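You operate a simulated robot arm through the tools that you are given. There is no shell and no other tool.

You run a simulated robot arm. Do the job below in one go: nothing can be reset, and whatever is moved stays where it is left.

Task
Light the red and green marker lamps; the white one stays dark.
Fine: its rocker off before the power goes on; all three plugs stay in.

The check looks at the end state, three seconds after you hand in, the way a careful person would. Anything else that was tipped, shoved, dropped, spilled or broken makes it a failure.

Robot
A 6-joint arm with a two-finger parallel gripper, fixed in place. Base frame: the origin is on the floor under the middle of its stand, x ahead of it, y to its left, z up; the work surface is at about z = 860. Lengths are in mm, angles in rad, forces in N, time in s.
With the tool pointing down near the work surface it reaches from about 240 to 640 mm from the base axis. Its first joint turns from -1.152 to 1.152 rad. Payload 2.7 kg.
The TCP is the grasp point between the finger pads, 23 mm short of the fingertips. In the tool frame z runs along the fingers and y along their closing line. The gripper opens to 94 mm. The fingers are 38 mm wide and 10 mm thick; the gripper's body (54 by 96 mm) begins 39 mm behind the TCP.
Orientation is told as [roll, pitch, yaw] about the base's x, y, z axes, in that order, counted from this pose: with the fingers straight down and closing along the base's y, the tool's x points along the base's -x, its y along +y and its z along -z.

Tools
- The arm moves only by the tool play_rows. Its argument "plan" is a list of rows, each a list of 7 numbers: the turn, a rotation vector about the tool's x, y, z in degrees, then the shift along the tool's x, y, z in mm, then the opening in per cent of the stroke, from 0 (shut) to 100 (fully open). In form: [[wx, wy, wz, tx, ty, tz, grip], ...]. A call has 1 to 20 rows; each row shifts and turns the commanded pose from where the row before left it, along the tool's axes as they then stand. Each row takes 0.2 s and may step no farther than 50 mm and 0.15 rad from the row before; otherwise, or with a gripper value out of range, the whole call is refused. Where a pose cannot be reached the arm comes as near as it can. A force on the tool above 40 N (or 10 N above the force at the start of the call, whichever is more), or a blocked arm, ends the call early, and 0.2 s more pass. The fingers move at their own pace (about 45 mm/s each) and stop on an object; they squeeze with about 35 N. The grip force told is the motor's: it shows also when the fingers shut on nothing. Time passes only in rows, and 0.2 s behind the last, so rows that do not move let the fingers close. It gives the time, the measured TCP pose, the force on the tool (base axes), the opening and the grip force at its end, in the units of the frame above (readings bear some noise), with the torque about the TCP (base axes, N m) and any sound that the robot's microphone picked up.
- Cameras (640 x 400 px; columns grow to the right, rows downward): "scene" is fixed at [80.8, -431.2, 1416.4]; the picture's right is [0.76, -0.65, 0.00], its down [-0.29, -0.34, -0.89] and it looks along [0.58, 0.68, -0.45] (base axes); focal length 370 px, centre (320, 200). "wrist" rides on the gripper at [87, 16, -74] in the tool frame; the picture's right is [-0.18, 0.98, 0.00], its down [-0.58, -0.11, -0.81] and it looks along [-0.79, -0.15, 0.59] (tool axes); focal length 243 px, centre (320, 200). There is no depth. A picture from a camera that has moved, and an enlarged one, comes with that camera's place and axes in the base frame and with its lens.
- snapshot(camera): a new picture of that camera. It takes no simulated time.
- zoom(camera, box): a new picture of the part [left, top, right, bottom] of that camera's present view, enlarged. It takes no simulated time.
- sign_off(): hands the job in; it is judged then, once.

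Nothing tells you positions but the pictures and the camera data. Unless the task says otherwise, let go and move clear before handing in.

The tools are called as a command line: name --pt "numbers of a row" for each row, then --argument value for the rest, lists and objects as JSON in quotes. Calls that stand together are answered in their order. play_rows: Moves the arm, as the interface text tells. Its arguments: {"type":"object","properties":{"plan":{"type":"array","items":{"type":"array","items":{"type":"number"}}}},"required":["plan"]} The other tools are called the same way: snapshot (camera) takes a picture; zoom (camera, box) takes an enlarged picture of a part of a camera's view; sign_off () hands the job in.

At the start:

```text
time_s: 0.0
tcp_pos: [408.9, -197.8, 1193.0]
tcp_rot: [0.0, 0.0, 0.0]
contact_force: [-0.1, 0.3, 0.2]
moment: [0.0, -0.02, 0.04]
opening: 94.1
grip_force: 0.0
```

scene: 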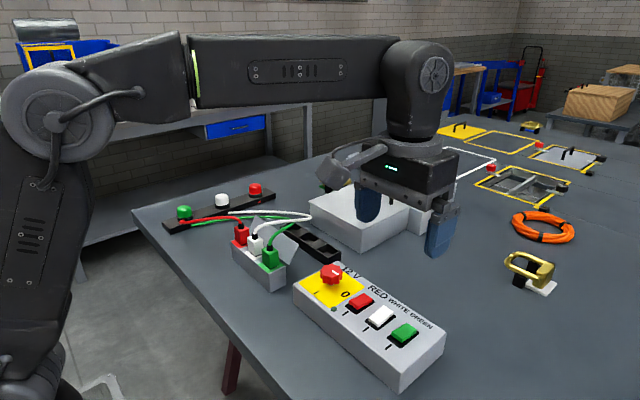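
wrist: 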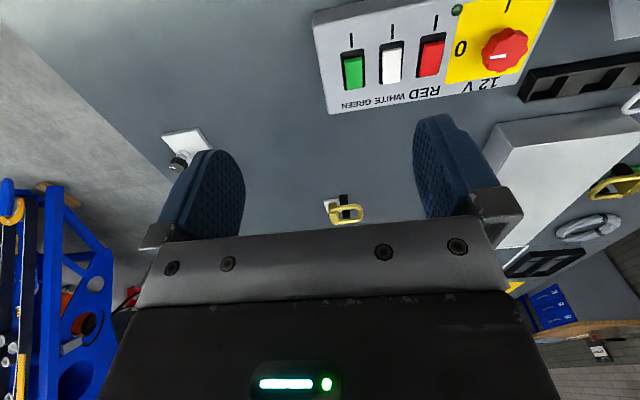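

I see a control box with a red rotary knob (12 V, 0/I) and three rockers (red, white, green), a socket box with three plugs, and a lamp bar with red, white and green lamps. I'll take enlarged views first to read the states before moving.

zoom --camera "scene" --box '[280, 240, 460, 390]'

zoom --camera "scene" --box '[150, 170, 350, 300]'

zoom --camera "wrist" --box '[300, 0, 560, 120]'

```text
2.67 times, centred on (370, 315) of scene
camera zoom: at [80.8, -431.2, 1416.4], right [0.76, -0.65, 0.0], down [-0.29, -0.34, -0.89], along [0.58, 0.68, -0.45], focal length 988 px, centre (187, -107)
```

zoom: 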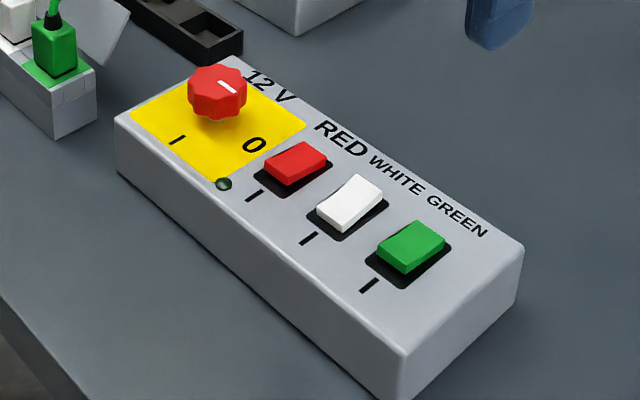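

```text
3.08 times, centred on (250, 235) of scene
camera zoom: at [80.8, -431.2, 1416.4], right [0.76, -0.65, 0.0], down [-0.29, -0.34, -0.89], along [0.58, 0.68, -0.45], focal length 1140 px, centre (535, 92)
```

zoom: 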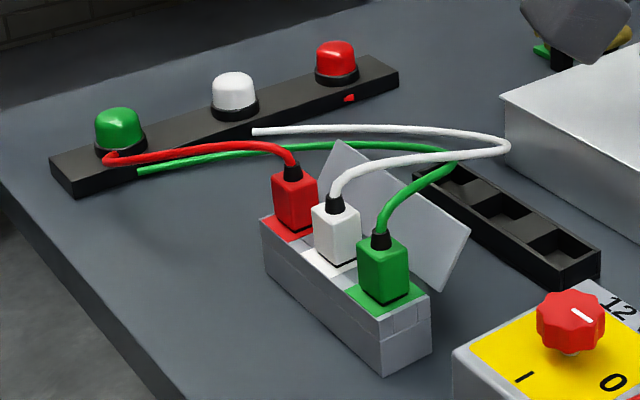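

```text
2.46 times, centred on (430, 60) of wrist
camera zoom: at [322.6, -182.1, 1267.6], right [0.18, 0.98, 0.0], down [0.58, -0.11, 0.81], along [0.79, -0.15, -0.59], focal length 597 px, centre (49, 545)
```

zoom: 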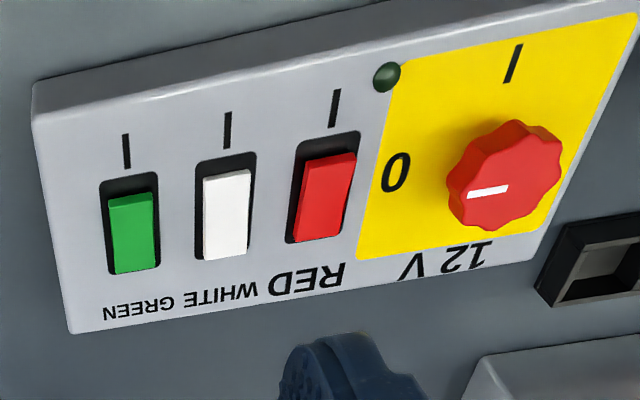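

The knob looks to be on 0, and the rockers seem tilted differently. I need to read the rocker states and trace the cables to the lamps, so I'll zoom in more.

zoom --camera "scene" --box '[340, 280, 430, 350]'

zoom --camera "scene" --box '[155, 175, 245, 235]'

zoom --camera "scene" --box '[220, 170, 320, 235]'

zoom --camera "scene" --box '[225, 215, 315, 295]'

zoom --camera "wrist" --box '[330, 20, 450, 115]'

```text
5.71 times, centred on (385, 315) of scene
camera zoom: at [80.8, -431.2, 1416.4], right [0.76, -0.65, 0.0], down [-0.29, -0.34, -0.89], along [0.58, 0.68, -0.45], focal length 2117 px, centre (-51, -457)
```

zoom: 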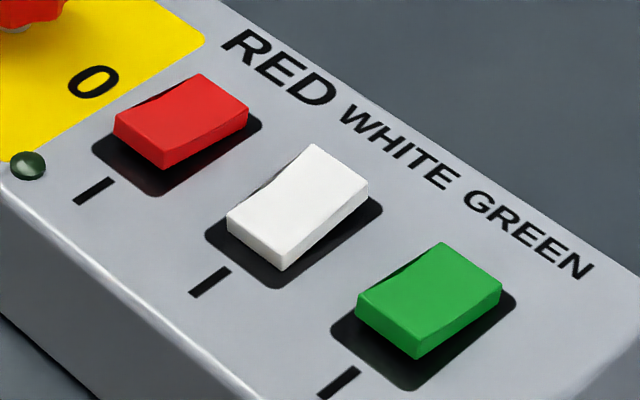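

```text
6.67 times, centred on (200, 205) of scene
camera zoom: at [80.8, -431.2, 1416.4], right [0.76, -0.65, 0.0], down [-0.29, -0.34, -0.89], along [0.58, 0.68, -0.45], focal length 2470 px, centre (1120, 167)
```

zoom: 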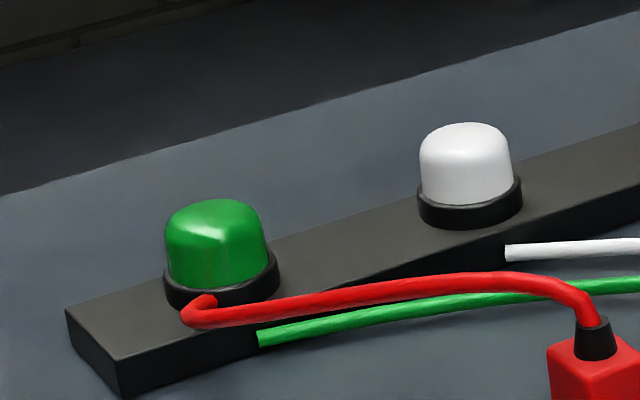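

```text
6.15 times, centred on (270, 202) of scene
camera zoom: at [80.8, -431.2, 1416.4], right [0.76, -0.65, 0.0], down [-0.29, -0.34, -0.89], along [0.58, 0.68, -0.45], focal length 2280 px, centre (628, 185)
```

zoom: 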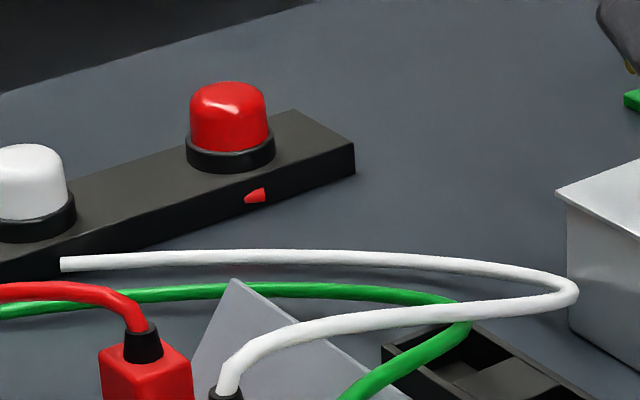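

```text
5.00 times, centred on (270, 255) of scene
camera zoom: at [80.8, -431.2, 1416.4], right [0.76, -0.65, 0.0], down [-0.29, -0.34, -0.89], along [0.58, 0.68, -0.45], focal length 1853 px, centre (570, -75)
```

zoom: 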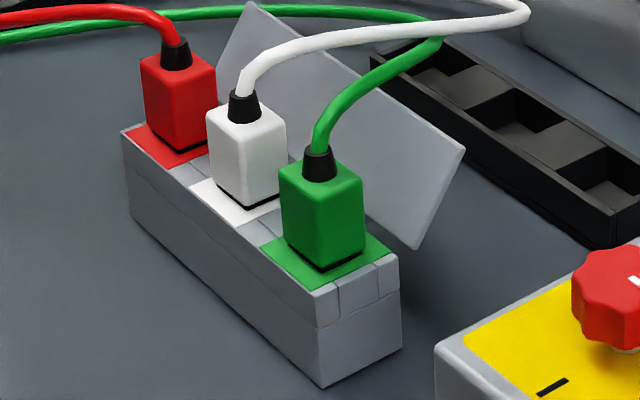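

```text
4.21 times, centred on (390, 68) of wrist
camera zoom: at [322.6, -182.1, 1267.6], right [0.18, 0.98, 0.0], down [0.58, -0.11, 0.81], along [0.79, -0.15, -0.59], focal length 1022 px, centre (25, 758)
```

zoom: 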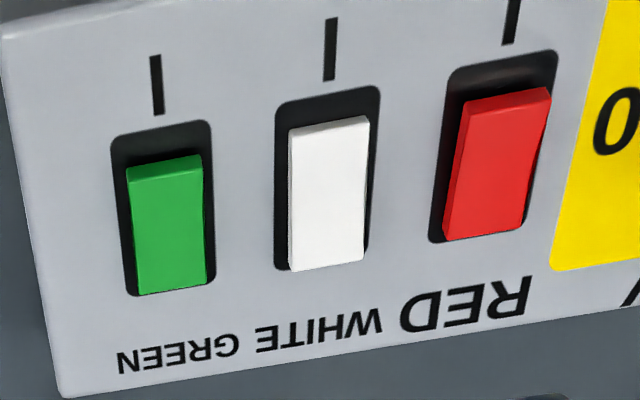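

The white rocker is pressed on its I side (on), while red and green are off. The knob points at 0, and the panel top is at about z = 917, with rockers near x ≈ 495 and y ≈ -66, -118 and -169. I'll move above the white rocker with the fingers shut and turned 90°, so they are thin along x, then check the view again.

play_rows --pt "0 0 0 -16 16 30 0" --pt "0 0 0 -16 16 30 0" --pt "0 0 0 -16 16 30 0" --pt "0 0 0 -16 16 30 0" --pt "0 0 0 -16 16 30 0" --pt "0 0 -8.2 0 0 0 0" --pt "0 0 -8.2 0 0 0 0" --pt "0 0 -8.2 0 0 0 0" --pt "0 0 -8.2 0 0 0 0" --pt "0 0 -8.2 0 0 0 0" --pt "0 0 -8.2 0 0 0 0" --pt "0 0 -8.2 0 0 0 0" --pt "0 0 -8.2 0 0 0 0" --pt "0 0 -8.2 0 0 0 0" --pt "0 0 -8.2 0 0 0 0" --pt "0 0 -8.0 0 0 0 0" --pt "0 0 0 0 0 0 0"

```text
time_s: 3.6
tcp_pos: [489.2, -117.3, 1043.5]
tcp_rot: [0.001, 0.0, 1.571]
contact_force: [-1.2, -0.1, -1.0]
moment: [-0.01, 0.0, 0.02]
opening: 0.3
grip_force: 34.8
```

The arm is above the white rocker with yaw +90° and fingers shut. I'll look from both cameras to refine the positions.

snapshot --camera "wrist"

snapshot --camera "scene"

```text
taken
camera wrist: at [473.2, -204.9, 1118.1], right [-0.98, 0.18, 0.0], down [0.11, 0.58, 0.81], along [0.15, 0.79, -0.59], focal length 243 px, centre (320, 200)
```

wrist: 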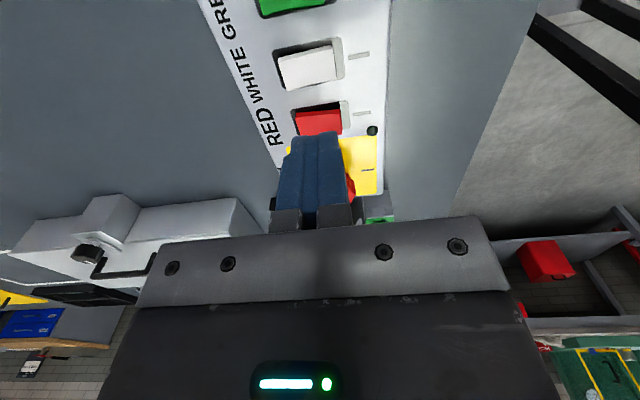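

```text
taken
```

scene: 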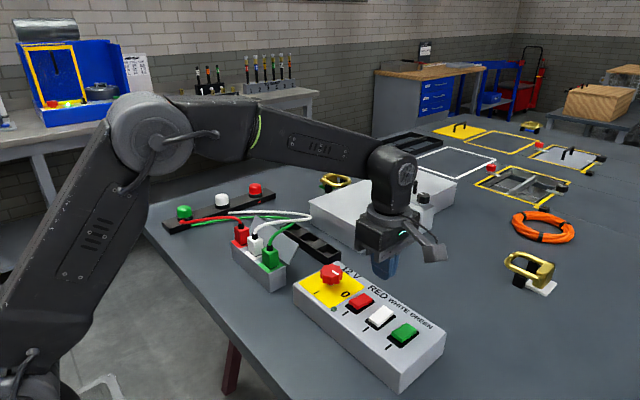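

zoom --camera "wrist" --box '[240, 0, 400, 100]'

zoom --camera "wrist" --box '[250, 80, 410, 180]'

```text
4.00 times, centred on (320, 50) of wrist
camera zoom: at [473.2, -204.9, 1118.1], right [-0.98, 0.18, 0.0], down [0.11, 0.58, 0.81], along [0.15, 0.79, -0.59], focal length 970 px, centre (320, 800)
```

zoom: 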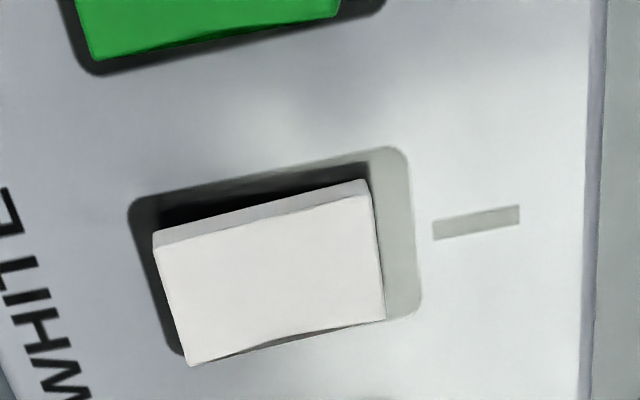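

```text
4.00 times, centred on (330, 130) of wrist
camera zoom: at [473.2, -204.9, 1118.1], right [-0.98, 0.18, 0.0], down [0.11, 0.58, 0.81], along [0.15, 0.79, -0.59], focal length 970 px, centre (280, 480)
```

zoom: 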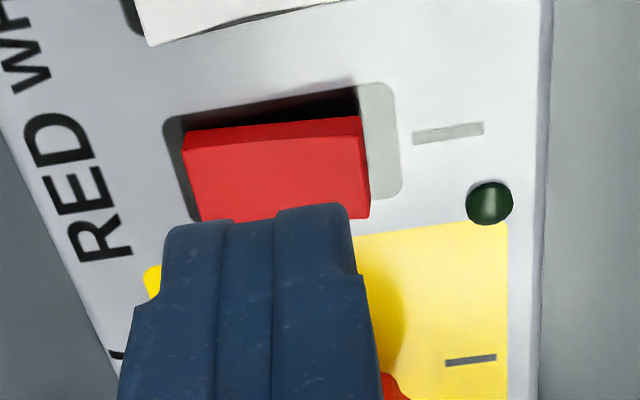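

Refined: the rockers are centred near x ≈ 497, with white at y ≈ -117. I'll move to the label end of the white rocker (x ≈ 512) and stop just above it.

play_rows --pt "0 0 0 0 -22 10 0" --pt "0 0 0 0 0 35 0" --pt "0 0 0 0 0 35 0" --pt "0 0 0 0 0 0 0"

zoom --camera "scene" --box '[310, 220, 460, 380]'

snapshot --camera "wrist"

```text
time_s: 4.6
tcp_pos: [511.1, -119.3, 962.3]
tcp_rot: [-0.001, 0.001, 1.569]
contact_force: [0.5, 0.2, 0.5]
moment: [0.02, 0.01, -0.01]
opening: 0.0
grip_force: 35.6
```

```text
2.50 times, centred on (385, 300) of scene
camera zoom: at [80.8, -431.2, 1416.4], right [0.76, -0.65, 0.0], down [-0.29, -0.34, -0.89], along [0.58, 0.68, -0.45], focal length 926 px, centre (158, -50)
```

zoom: 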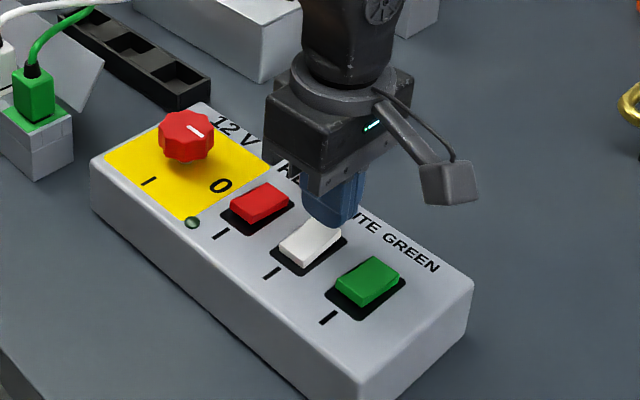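

```text
taken
camera wrist: at [494.9, -205.9, 1037.4], right [-0.98, 0.18, 0.0], down [0.11, 0.58, 0.81], along [0.15, 0.79, -0.59], focal length 243 px, centre (320, 200)
```

wrist: 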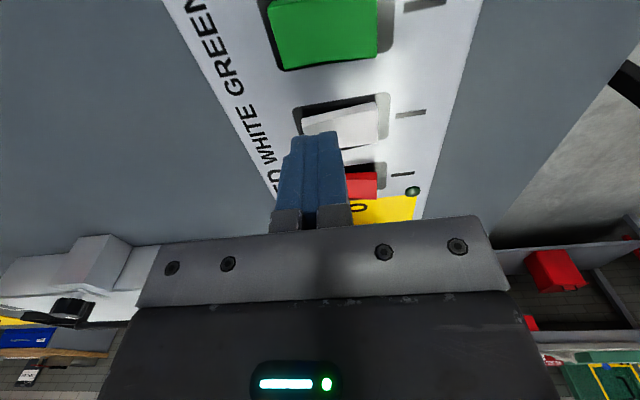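

The fingertip is above the far (label) half of the white rocker. I'll press down gently in small steps.

play_rows --pt "0 0 0 0 0 3 0" --pt "0 0 0 0 0 3 0" --pt "0 0 0 0 0 2 0" --pt "0 0 0 0 0 2 0" --pt "0 0 0 0 0 2 0" --pt "0 0 0 0 0 2 0"

```text
time_s: 6.0
tcp_pos: [511.3, -119.3, 950.5]
tcp_rot: [0.0, 0.0, 1.572]
contact_force: [0.8, 1.3, 1.1]
moment: [0.04, -0.06, -0.01]
opening: 0.0
grip_force: 35.1
```

No clear contact yet; I'll continue down slowly.

play_rows --pt "0 0 0 0 0 1.5 0" --pt "0 0 0 0 0 1.5 0" --pt "0 0 0 0 0 1.5 0"

zoom --camera "scene" --box '[340, 270, 430, 340]'

```text
time_s: 6.8
tcp_pos: [510.8, -118.4, 948.9]
tcp_rot: [-0.006, 0.001, 1.57]
contact_force: [-5.3, 1.9, 29.4]
moment: [0.18, 0.43, -0.01]
opening: 0.0
grip_force: 35.1
```

```text
5.71 times, centred on (385, 305) of scene
camera zoom: at [80.1, -431.1, 1416.5], right [0.76, -0.65, 0.0], down [-0.29, -0.34, -0.89], along [0.58, 0.68, -0.45], focal length 2117 px, centre (-51, -400)
```

zoom: 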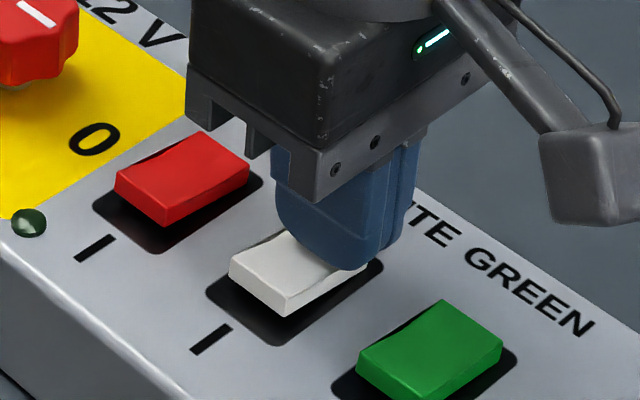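

There is about 29 N of contact force and the rocker seems to have tipped. I'll lift off and look.

play_rows --pt "0 0 0 0 0 -10 0" --pt "0 0 0 0 0 -30 0" --pt "0 0 0 0 0 -40 0"

zoom --camera "scene" --box '[340, 280, 430, 350]'

zoom --camera "wrist" --box '[240, 0, 440, 125]'

```text
time_s: 7.6
tcp_pos: [510.7, -116.3, 1023.6]
tcp_rot: [-0.001, 0.001, 1.572]
contact_force: [-0.3, 0.0, -0.1]
moment: [0.0, 0.0, 0.06]
opening: 0.0
grip_force: 35.3
```

```text
5.71 times, centred on (385, 315) of scene
camera zoom: at [80.8, -431.2, 1416.4], right [0.76, -0.65, 0.0], down [-0.29, -0.34, -0.89], along [0.58, 0.68, -0.45], focal length 2117 px, centre (-51, -457)
```

zoom: 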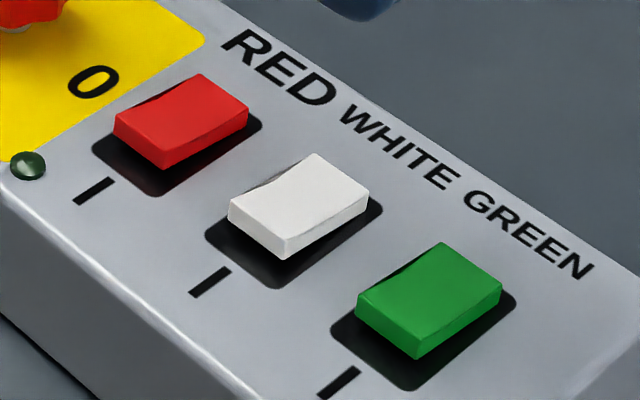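

```text
3.20 times, centred on (340, 62) of wrist
camera zoom: at [495.0, -203.9, 1098.2], right [-0.98, 0.19, 0.0], down [0.11, 0.58, 0.81], along [0.15, 0.79, -0.59], focal length 776 px, centre (256, 640)
```

zoom: 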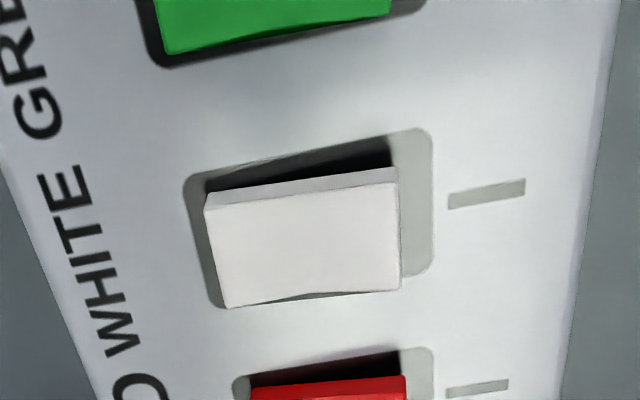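

The white rocker now has the same tilt as red and green, so it is off. Next I go to the I end of the red rocker (x ≈ 483, y ≈ -66).

play_rows --pt "0 0 0 -26 14 0 0" --pt "0 0 0 -25.8 13.9 0 0" --pt "0 0 0 0 0 31 0" --pt "0 0 0 0 0 30 0" --pt "0 0 0 0 0 0 0"

zoom --camera "scene" --box '[310, 240, 430, 340]'

zoom --camera "wrist" --box '[240, 60, 440, 185]'

```text
time_s: 8.8
tcp_pos: [482.2, -67.5, 965.3]
tcp_rot: [-0.001, 0.0, 1.568]
contact_force: [-1.0, 0.1, -1.0]
moment: [0.0, 0.04, 0.02]
opening: 0.0
grip_force: 35.0
```

```text
4.00 times, centred on (370, 290) of scene
camera zoom: at [80.8, -431.2, 1416.4], right [0.76, -0.65, 0.0], down [-0.29, -0.34, -0.89], along [0.58, 0.68, -0.45], focal length 1482 px, centre (120, -160)
```

zoom: 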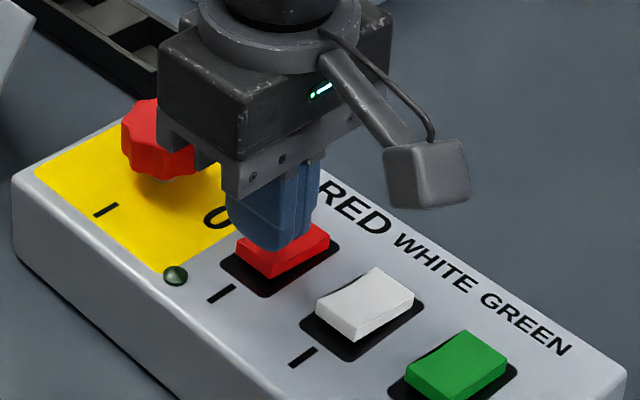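

```text
3.20 times, centred on (340, 122) of wrist
camera zoom: at [466.0, -154.1, 1038.5], right [-0.98, 0.19, 0.0], down [0.11, 0.58, 0.81], along [0.15, 0.79, -0.59], focal length 776 px, centre (256, 448)
```

zoom: 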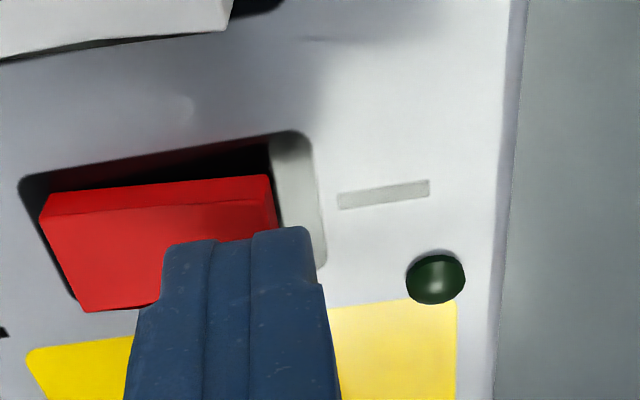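

The fingertip is over the I end of the red rocker. I'll press down in small steps.

play_rows --pt "0 0 0 0 0 3 0" --pt "0 0 0 0 0 3 0" --pt "0 0 0 0 0 2 0" --pt "0 0 0 0 0 2 0" --pt "0 0 0 0 0 2 0" --pt "0 0 0 0 0 1.5 0" --pt "0 0 0 0 0 1.5 0" --pt "0 0 0 0 0 1.5 0" --pt "0 0 0 0 0 1 0" --pt "0 0 0 0 0 1 0"

zoom --camera "scene" --box '[310, 240, 430, 340]'

```text
time_s: 11.0
tcp_pos: [483.1, -67.2, 948.4]
tcp_rot: [-0.003, 0.002, 1.571]
contact_force: [-10.2, -1.4, 24.6]
moment: [0.13, 0.02, 0.02]
opening: 0.1
grip_force: 35.1
```

```text
4.00 times, centred on (370, 290) of scene
camera zoom: at [80.1, -431.2, 1416.4], right [0.76, -0.65, 0.0], down [-0.29, -0.34, -0.89], along [0.58, 0.68, -0.45], focal length 1482 px, centre (120, -160)
```

zoom: 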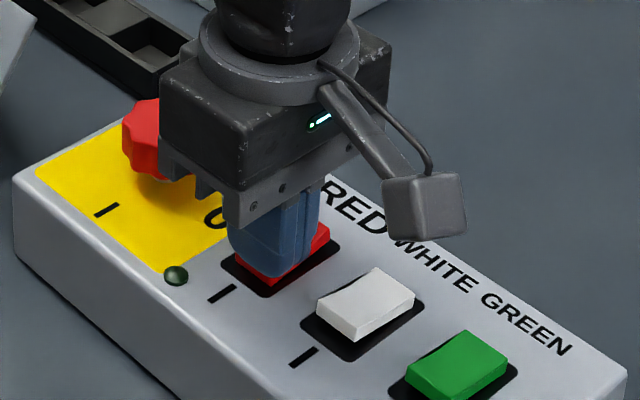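

Contact force is about 25 N and the near end looks pushed down. I'll lift and check.

play_rows --pt "0 0 0 0 0 -10 0" --pt "0 0 0 0 0 -30 0" --pt "0 0 0 0 0 -40 0"

zoom --camera "scene" --box '[340, 280, 430, 350]'

zoom --camera "wrist" --box '[240, 0, 440, 125]'

```text
time_s: 11.8
tcp_pos: [483.0, -67.3, 1025.7]
tcp_rot: [0.0, 0.001, 1.571]
contact_force: [0.0, -0.1, 0.4]
moment: [0.0, -0.02, 0.01]
opening: 0.0
grip_force: 34.7
```

```text
5.71 times, centred on (385, 315) of scene
camera zoom: at [80.8, -431.2, 1416.4], right [0.76, -0.65, 0.0], down [-0.29, -0.34, -0.89], along [0.58, 0.68, -0.45], focal length 2117 px, centre (-51, -457)
```

zoom: 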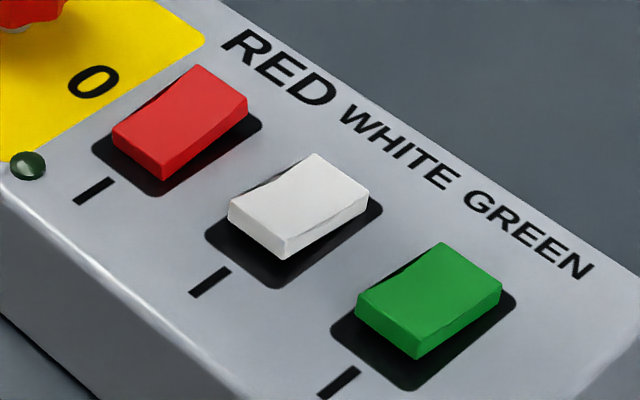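

```text
3.20 times, centred on (340, 62) of wrist
camera zoom: at [465.9, -153.7, 1099.4], right [-0.98, 0.18, 0.0], down [0.11, 0.58, 0.81], along [0.15, 0.79, -0.59], focal length 776 px, centre (256, 640)
```

zoom: 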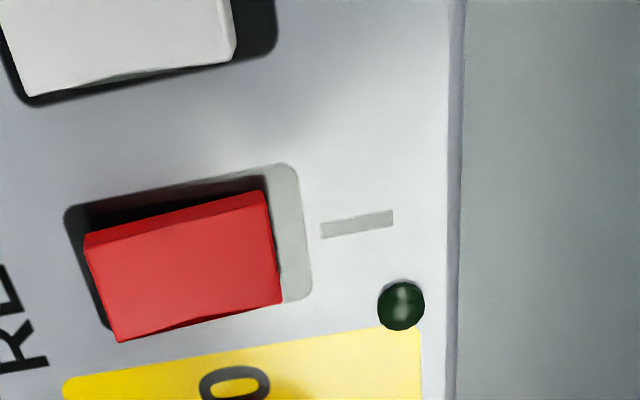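

Red is now on: its I side is down, matching white's original tilt. Next is the green rocker's I end at y ≈ -168.5.

play_rows --pt "0 0 0 34.2 0 0 0" --pt "0 0 0 34.2 0 0 0" --pt "0 0 0 34.1 0 0 0" --pt "0 0 0 0 0 31 0" --pt "0 0 0 0 0 30 0" --pt "0 0 0 0 0 0 0"

zoom --camera "scene" --box '[350, 260, 470, 360]'

zoom --camera "wrist" --box '[240, 60, 440, 185]'

```text
time_s: 13.2
tcp_pos: [484.0, -168.5, 964.1]
tcp_rot: [0.001, 0.0, 1.571]
contact_force: [0.3, -0.4, 0.0]
moment: [-0.01, 0.02, 0.03]
opening: 0.0
grip_force: 34.8
```

```text
4.00 times, centred on (410, 310) of scene
camera zoom: at [80.8, -431.2, 1416.4], right [0.76, -0.65, 0.0], down [-0.29, -0.34, -0.89], along [0.58, 0.68, -0.45], focal length 1482 px, centre (-40, -240)
```

zoom: 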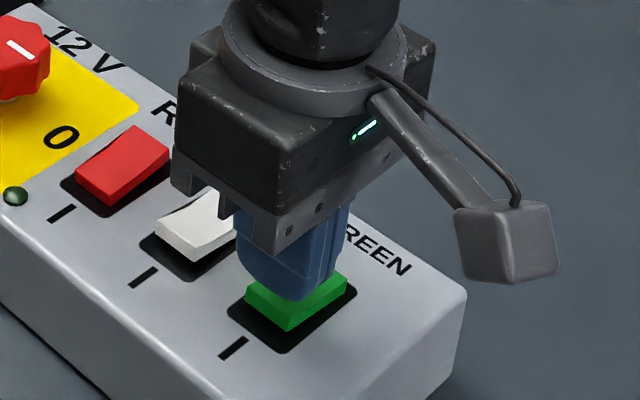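

```text
3.20 times, centred on (340, 122) of wrist
camera zoom: at [467.1, -255.9, 1038.4], right [-0.98, 0.18, 0.0], down [0.11, 0.58, 0.81], along [0.15, 0.79, -0.59], focal length 776 px, centre (256, 448)
```

zoom: 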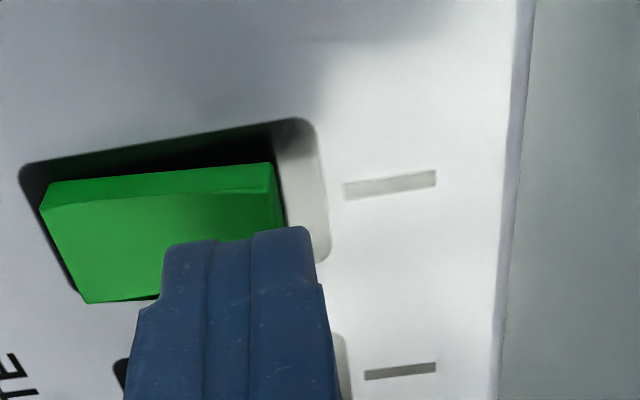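

The fingertip is over the green rocker's I end, in the same geometry as for red. I'll press.

play_rows --pt "0 0 0 0 0 3 0" --pt "0 0 0 0 0 3 0" --pt "0 0 0 0 0 2 0" --pt "0 0 0 0 0 2 0" --pt "0 0 0 0 0 2 0" --pt "0 0 0 0 0 1.5 0" --pt "0 0 0 0 0 1.5 0" --pt "0 0 0 0 0 1.5 0" --pt "0 0 0 0 0 1 0" --pt "0 0 0 0 0 1 0"

zoom --camera "scene" --box '[350, 260, 470, 360]'

```text
time_s: 15.4
tcp_pos: [483.0, -169.3, 948.1]
tcp_rot: [-0.005, 0.001, 1.572]
contact_force: [-4.8, 0.1, 17.8]
moment: [0.08, -0.06, 0.02]
opening: 0.1
grip_force: 35.0
```

```text
4.00 times, centred on (410, 310) of scene
camera zoom: at [80.4, -431.1, 1416.5], right [0.76, -0.65, 0.0], down [-0.29, -0.34, -0.89], along [0.58, 0.68, -0.45], focal length 1482 px, centre (-40, -240)
```

zoom: 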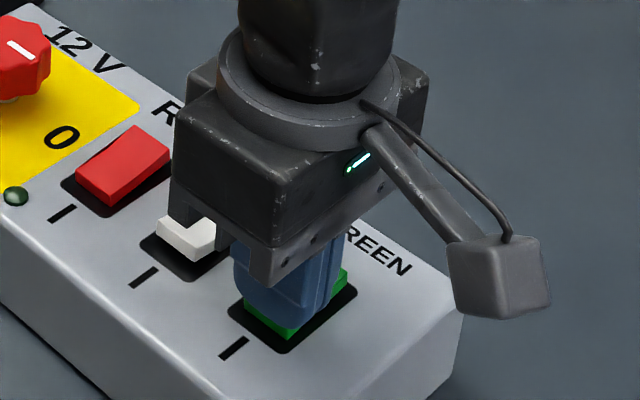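

Force is 18 N and the end is down. I'll press another millimetre to be sure, then lift and look.

play_rows --pt "0 0 0 0 0 1 0" --pt "0 0 0 0 0 0 0"

play_rows --pt "0 0 0 0 0 -10 0" --pt "0 0 0 0 0 -30 0" --pt "0 0 0 0 0 -41 0" --pt "0 0 0 0 0 0 0"

zoom --camera "scene" --box '[340, 280, 430, 350]'

snapshot --camera "wrist"

```text
time_s: 16.0
tcp_pos: [484.1, -169.4, 948.8]
tcp_rot: [-0.007, 0.001, 1.572]
contact_force: [-4.4, -1.1, 30.8]
moment: [0.12, -0.18, -0.04]
opening: 0.2
grip_force: 35.1
```

```text
time_s: 17.0
tcp_pos: [485.3, -167.3, 1026.9]
tcp_rot: [0.002, -0.001, 1.569]
contact_force: [0.2, 0.9, 0.4]
moment: [-0.05, -0.02, 0.0]
opening: 0.0
grip_force: 35.1
```

```text
5.71 times, centred on (385, 315) of scene
camera zoom: at [80.8, -431.2, 1416.4], right [0.76, -0.65, 0.0], down [-0.29, -0.34, -0.89], along [0.58, 0.68, -0.45], focal length 2117 px, centre (-51, -457)
```

zoom: 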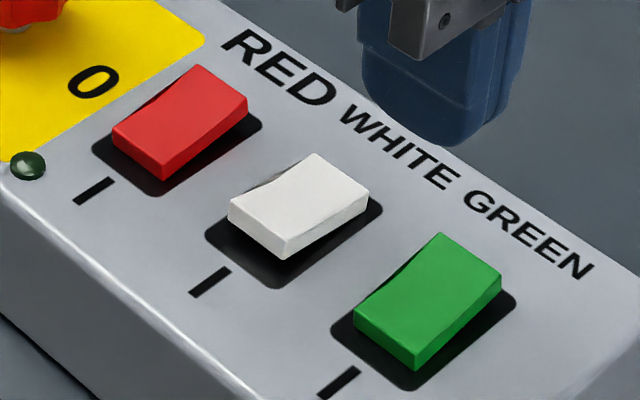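

```text
taken
camera wrist: at [468.4, -255.0, 1100.7], right [-0.98, 0.18, 0.0], down [0.11, 0.58, 0.81], along [0.15, 0.79, -0.59], focal length 243 px, centre (320, 200)
```

wrist: 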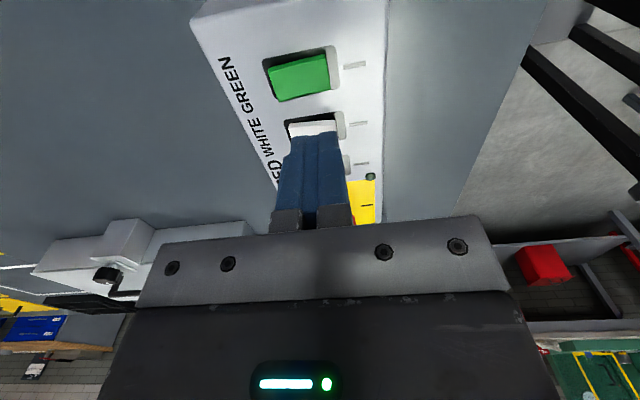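

All three rockers are set: red on, white off, green on. Next is the power knob near (488, 10), so I'll open the fingers, rise and move closer for a good view of it.

play_rows --pt "0 0 0 -32 -5 -15 100" --pt "0 0 0 -32 0 -15 100" --pt "0 0 0 -32 0 -5 100" --pt "0 0 0 -32 0 0 100" --pt "0 0 0 0 0 0 100"

snapshot --camera "wrist"

snapshot --camera "scene"

```text
time_s: 18.2
tcp_pos: [490.3, -39.7, 1062.0]
tcp_rot: [-0.001, -0.001, 1.568]
contact_force: [-0.1, -0.7, -1.2]
moment: [0.0, 0.01, 0.0]
opening: 93.9
grip_force: 0.0
```

```text
taken
camera wrist: at [474.1, -126.3, 1136.0], right [-0.98, 0.19, 0.0], down [0.11, 0.58, 0.81], along [0.15, 0.79, -0.59], focal length 243 px, centre (320, 200)
```

wrist: 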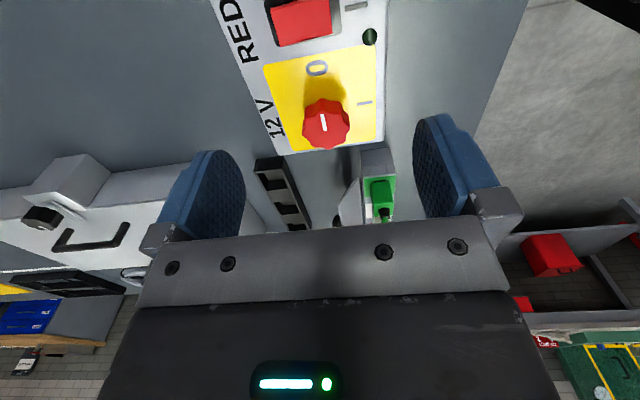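

```text
taken
```

scene: 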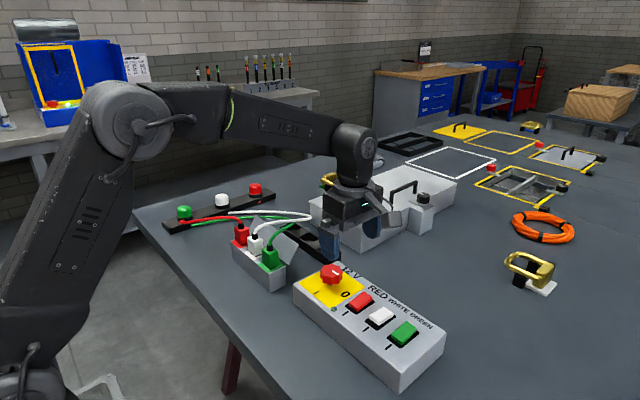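

zoom --camera "wrist" --box '[250, 40, 410, 160]'

zoom --camera "scene" --box '[290, 250, 380, 320]'

```text
3.33 times, centred on (330, 100) of wrist
camera zoom: at [474.1, -126.3, 1136.0], right [-0.98, 0.19, 0.0], down [0.11, 0.58, 0.81], along [0.15, 0.79, -0.59], focal length 809 px, centre (287, 533)
```

zoom: 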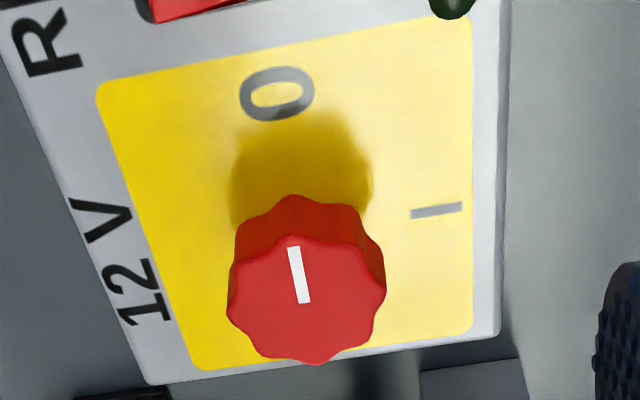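

```text
5.71 times, centred on (335, 285) of scene
camera zoom: at [80.8, -431.2, 1416.4], right [0.76, -0.65, 0.0], down [-0.29, -0.34, -0.89], along [0.58, 0.68, -0.45], focal length 2117 px, centre (234, -286)
```

zoom: 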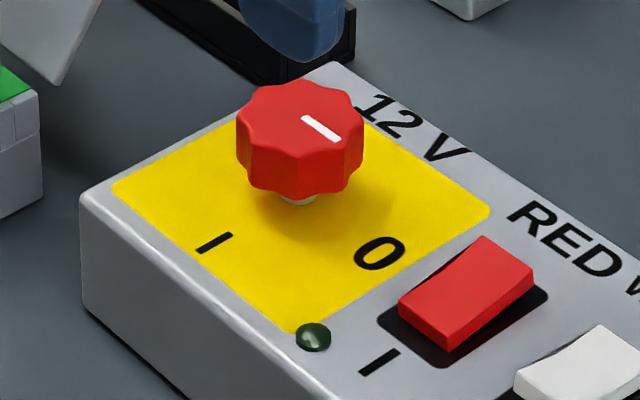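

By triangulation the knob's top centre is at about (496, 19, 945) with a diameter of about 45 mm. The 0 mark is toward -y and I toward -x, so it needs a 90° clockwise turn seen from above. I'll go above it with the fingers at 75% and check alignment.

play_rows --pt "0 0 0 -29.5 -4 0 80" --pt "0 0 0 -29.5 -4 0 80" --pt "0 0 0 0 0 43 80" --pt "0 0 0 0 0 38 80" --pt "0 0 0 0 0 0 80"

snapshot --camera "wrist"

zoom --camera "scene" --box '[270, 200, 420, 310]'

```text
time_s: 19.4
tcp_pos: [497.1, 16.8, 980.5]
tcp_rot: [0.0, -0.001, 1.569]
contact_force: [0.1, 0.2, 0.3]
moment: [-0.04, -0.01, -0.01]
opening: 75.4
grip_force: 0.1
```

```text
taken
camera wrist: at [480.4, -69.5, 1054.4], right [-0.98, 0.19, 0.0], down [0.11, 0.58, 0.81], along [0.15, 0.79, -0.59], focal length 243 px, centre (320, 200)
```

wrist: 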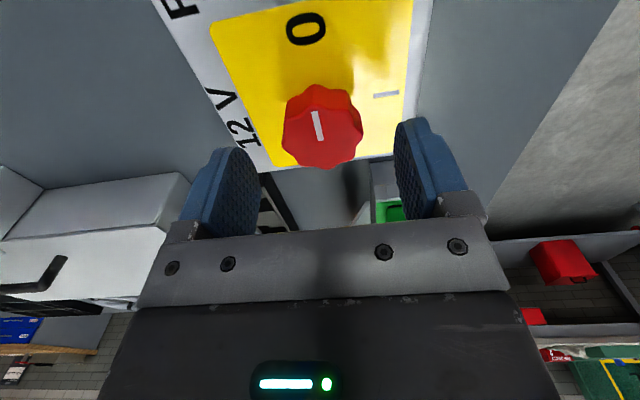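

```text
3.64 times, centred on (345, 255) of scene
camera zoom: at [80.8, -431.2, 1416.4], right [0.76, -0.65, 0.0], down [-0.29, -0.34, -0.89], along [0.58, 0.68, -0.45], focal length 1347 px, centre (229, 0)
```

zoom: 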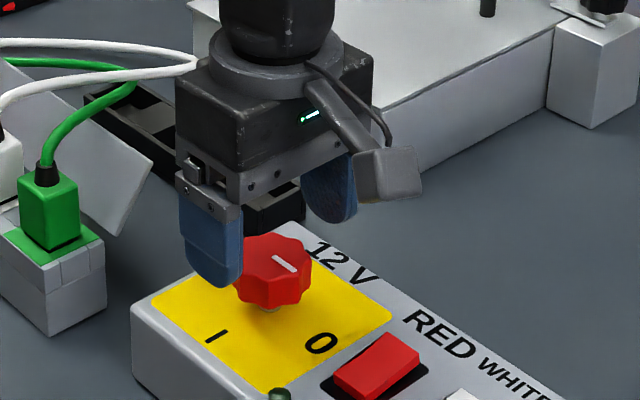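

zoom --camera "wrist" --box '[240, 70, 400, 180]'

```text
3.64 times, centred on (320, 125) of wrist
camera zoom: at [480.4, -69.5, 1054.4], right [-0.98, 0.19, 0.0], down [0.11, 0.58, 0.81], along [0.15, 0.79, -0.59], focal length 882 px, centre (320, 473)
```

zoom: 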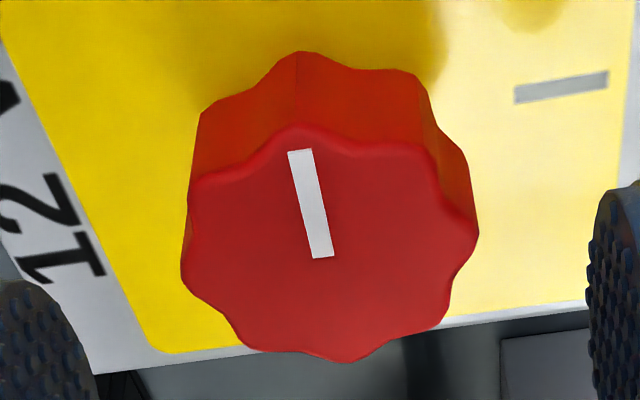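

The knob centre is at (496, 18.3), which matches my commanded position, so the fingers straddle it. I'll descend around the knob to about 943.

play_rows --pt "0 0 0 0 0 14 80" --pt "0 0 0 0 0 12 80" --pt "0 0 0 0 0 6 80" --pt "0 0 0 0 0 4 80" --pt "0 0 0 0 0 0 80"

zoom --camera "scene" --box '[270, 210, 420, 320]'

snapshot --camera "wrist"

```text
time_s: 20.6
tcp_pos: [496.3, 17.5, 943.9]
tcp_rot: [0.001, 0.0, 1.569]
contact_force: [-0.6, -0.3, -0.1]
moment: [-0.03, -0.01, 0.03]
opening: 75.4
grip_force: 0.1
```

```text
3.64 times, centred on (345, 265) of scene
camera zoom: at [80.8, -431.2, 1416.4], right [0.76, -0.65, 0.0], down [-0.29, -0.34, -0.89], along [0.58, 0.68, -0.45], focal length 1347 px, centre (229, -36)
```

zoom: 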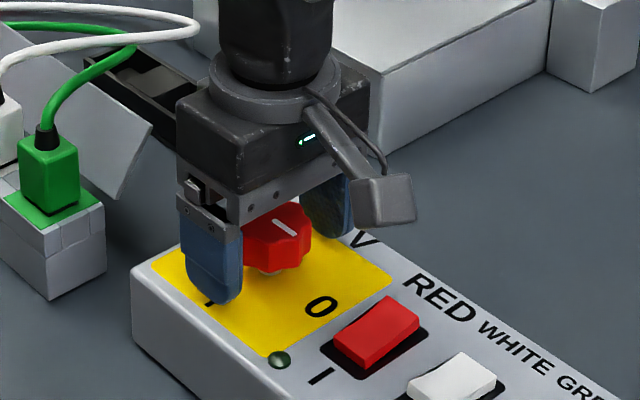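

```text
taken
camera wrist: at [480.2, -69.6, 1018.5], right [-0.98, 0.18, 0.0], down [0.11, 0.58, 0.81], along [0.15, 0.79, -0.59], focal length 243 px, centre (320, 200)
```

wrist: 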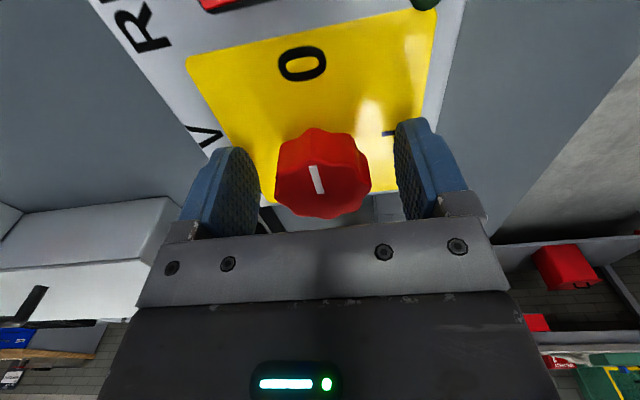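

The fingers straddle the knob with no contact. I'll close on it.

play_rows --pt "0 0 0 0 0 0 55" --pt "0 0 0 0 0 0 45" --pt "0 0 0 0 0 0 30" --pt "0 0 0 0 0 0 10" --pt "0 0 0 0 0 0 0" --pt "0 0 0 0 0 0 0"

zoom --camera "scene" --box '[270, 210, 420, 320]'

zoom --camera "wrist" --box '[200, 70, 440, 230]'

```text
time_s: 22.0
tcp_pos: [497.1, 17.0, 945.2]
tcp_rot: [0.003, 0.0, 1.57]
contact_force: [-9.2, 0.6, 1.6]
moment: [-0.08, 0.14, -0.01]
opening: 45.8
grip_force: 45.2
```

```text
3.64 times, centred on (345, 265) of scene
camera zoom: at [80.5, -431.2, 1416.4], right [0.76, -0.65, 0.0], down [-0.29, -0.34, -0.89], along [0.58, 0.68, -0.45], focal length 1347 px, centre (229, -36)
```

zoom: 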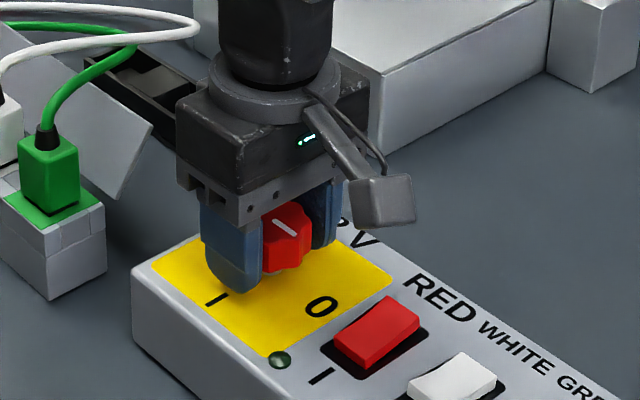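

```text
2.50 times, centred on (320, 150) of wrist
camera zoom: at [479.7, -69.6, 1018.5], right [-0.98, 0.19, 0.0], down [0.11, 0.58, 0.81], along [0.15, 0.79, -0.59], focal length 606 px, centre (320, 325)
```

zoom: 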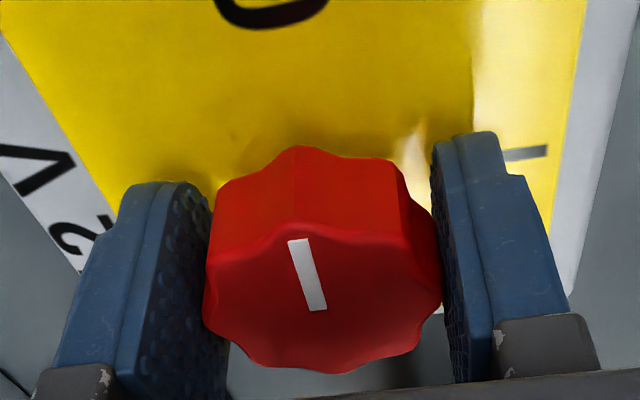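

The knob is gripped at a 45.8 mm opening. A small side force of -9 N in x means I'm about 0.7 mm too far in +x, so I'll relieve that and start turning clockwise by a small amount.

play_rows --pt "0 0 0 0 0.7 0 0" --pt "0 0 0 0 0 0 0"

play_rows --pt "0 0 5 0 0 0 0" --pt "0 0 5 0 0 0 0" --pt "0 0 5 0 0 0 0"

zoom --camera "scene" --box '[270, 210, 420, 320]'

zoom --camera "wrist" --box '[200, 70, 440, 230]'

```text
time_s: 22.6
tcp_pos: [496.2, 17.4, 943.6]
tcp_rot: [-0.002, 0.001, 1.569]
contact_force: [0.9, -1.8, -0.8]
moment: [0.15, 1.04, -0.01]
opening: 46.0
grip_force: 44.8
```

```text
time_s: 23.4
tcp_pos: [496.7, 16.2, 944.9]
tcp_rot: [-0.002, 0.0, 1.308]
contact_force: [5.5, -7.5, -2.8]
moment: [0.09, 0.75, 0.0]
opening: 45.8
grip_force: 45.5
```

```text
3.64 times, centred on (345, 265) of scene
camera zoom: at [81.0, -431.4, 1416.3], right [0.76, -0.65, 0.0], down [-0.29, -0.34, -0.89], along [0.58, 0.68, -0.45], focal length 1347 px, centre (229, -36)
```

zoom: 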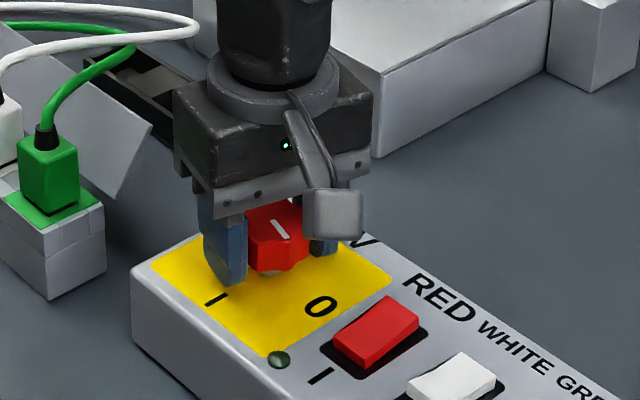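

```text
2.50 times, centred on (320, 150) of wrist
camera zoom: at [457.4, -62.4, 1018.4], right [-0.9, 0.43, 0.0], down [0.26, 0.53, 0.81], along [0.35, 0.73, -0.59], focal length 606 px, centre (320, 325)
```

zoom: 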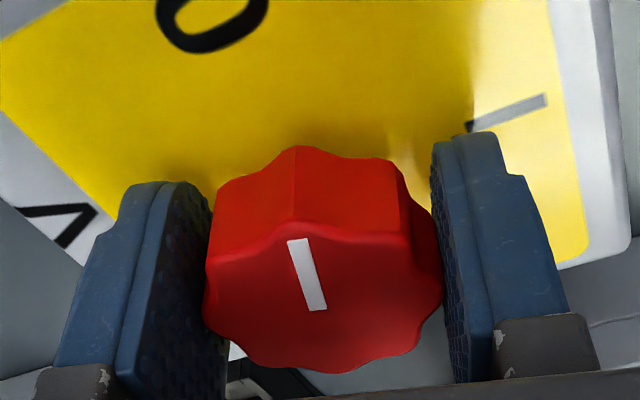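

The knob turns with the gripper. I'll trim the small side load and keep turning.

play_rows --pt "0 0 5 0.4 -0.4 0 0" --pt "0 0 5 0 0 0 0" --pt "0 0 5 0 0 0 0" --pt "0 0 5 0 0 0 0" --pt "0 0 5 0 0 0 0"

zoom --camera "wrist" --box '[200, 70, 440, 230]'

```text
time_s: 24.6
tcp_pos: [494.8, 18.2, 944.4]
tcp_rot: [-0.001, -0.001, 0.87]
contact_force: [-5.6, -11.7, 2.9]
moment: [-0.07, -0.3, -0.04]
opening: 45.9
grip_force: 45.4
```

```text
2.50 times, centred on (320, 150) of wrist
camera zoom: at [427.4, -38.7, 1018.5], right [-0.63, 0.77, 0.0], down [0.46, 0.37, 0.81], along [0.62, 0.51, -0.59], focal length 606 px, centre (320, 325)
```

zoom: 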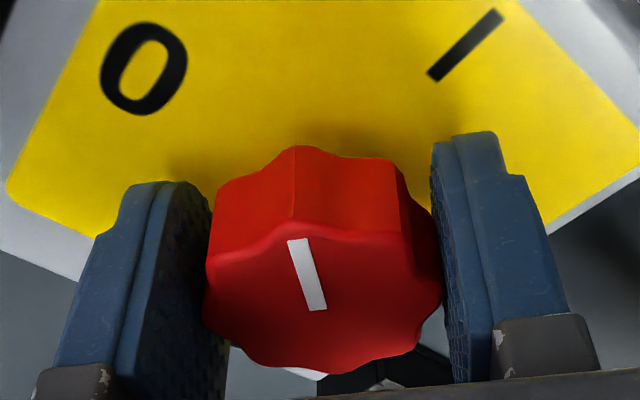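

It is about halfway and still gripping well. I'll trim the side load again and continue.

play_rows --pt "0 0 5 0.8 -0.2 0 0" --pt "0 0 5 0 0 0 0" --pt "0 0 5 0 0 0 0" --pt "0 0 5 0 0 0 0" --pt "0 0 5 0 0 0 0"

zoom --camera "wrist" --box '[200, 70, 440, 230]'

zoom --camera "scene" --box '[220, 180, 420, 320]'

```text
time_s: 25.8
tcp_pos: [496.7, 18.9, 943.6]
tcp_rot: [0.002, -0.002, 0.434]
contact_force: [-9.2, 2.5, 11.3]
moment: [-0.92, 0.39, 0.01]
opening: 45.7
grip_force: 45.1
```

```text
2.50 times, centred on (320, 150) of wrist
camera zoom: at [410.1, -4.6, 1018.4], right [-0.25, 0.97, 0.0], down [0.57, 0.15, 0.81], along [0.78, 0.2, -0.59], focal length 606 px, centre (320, 325)
```

zoom: 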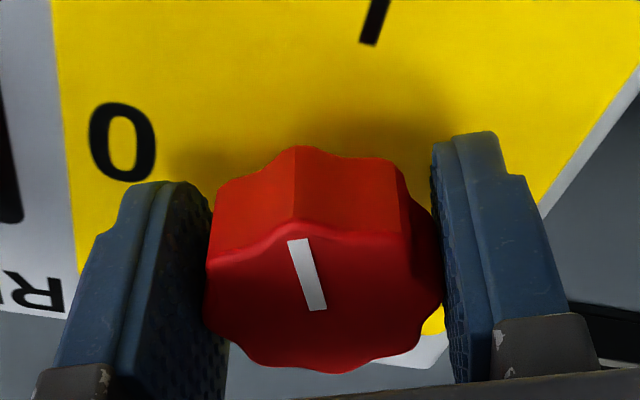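

```text
2.86 times, centred on (320, 250) of scene
camera zoom: at [80.4, -431.1, 1416.5], right [0.76, -0.65, 0.0], down [-0.29, -0.34, -0.89], along [0.58, 0.68, -0.45], focal length 1059 px, centre (320, 57)
```

zoom: 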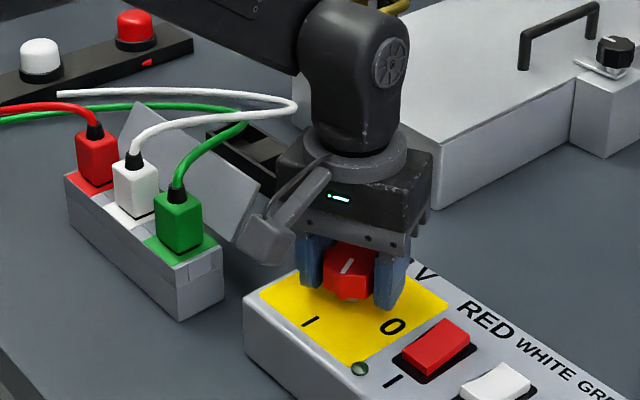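

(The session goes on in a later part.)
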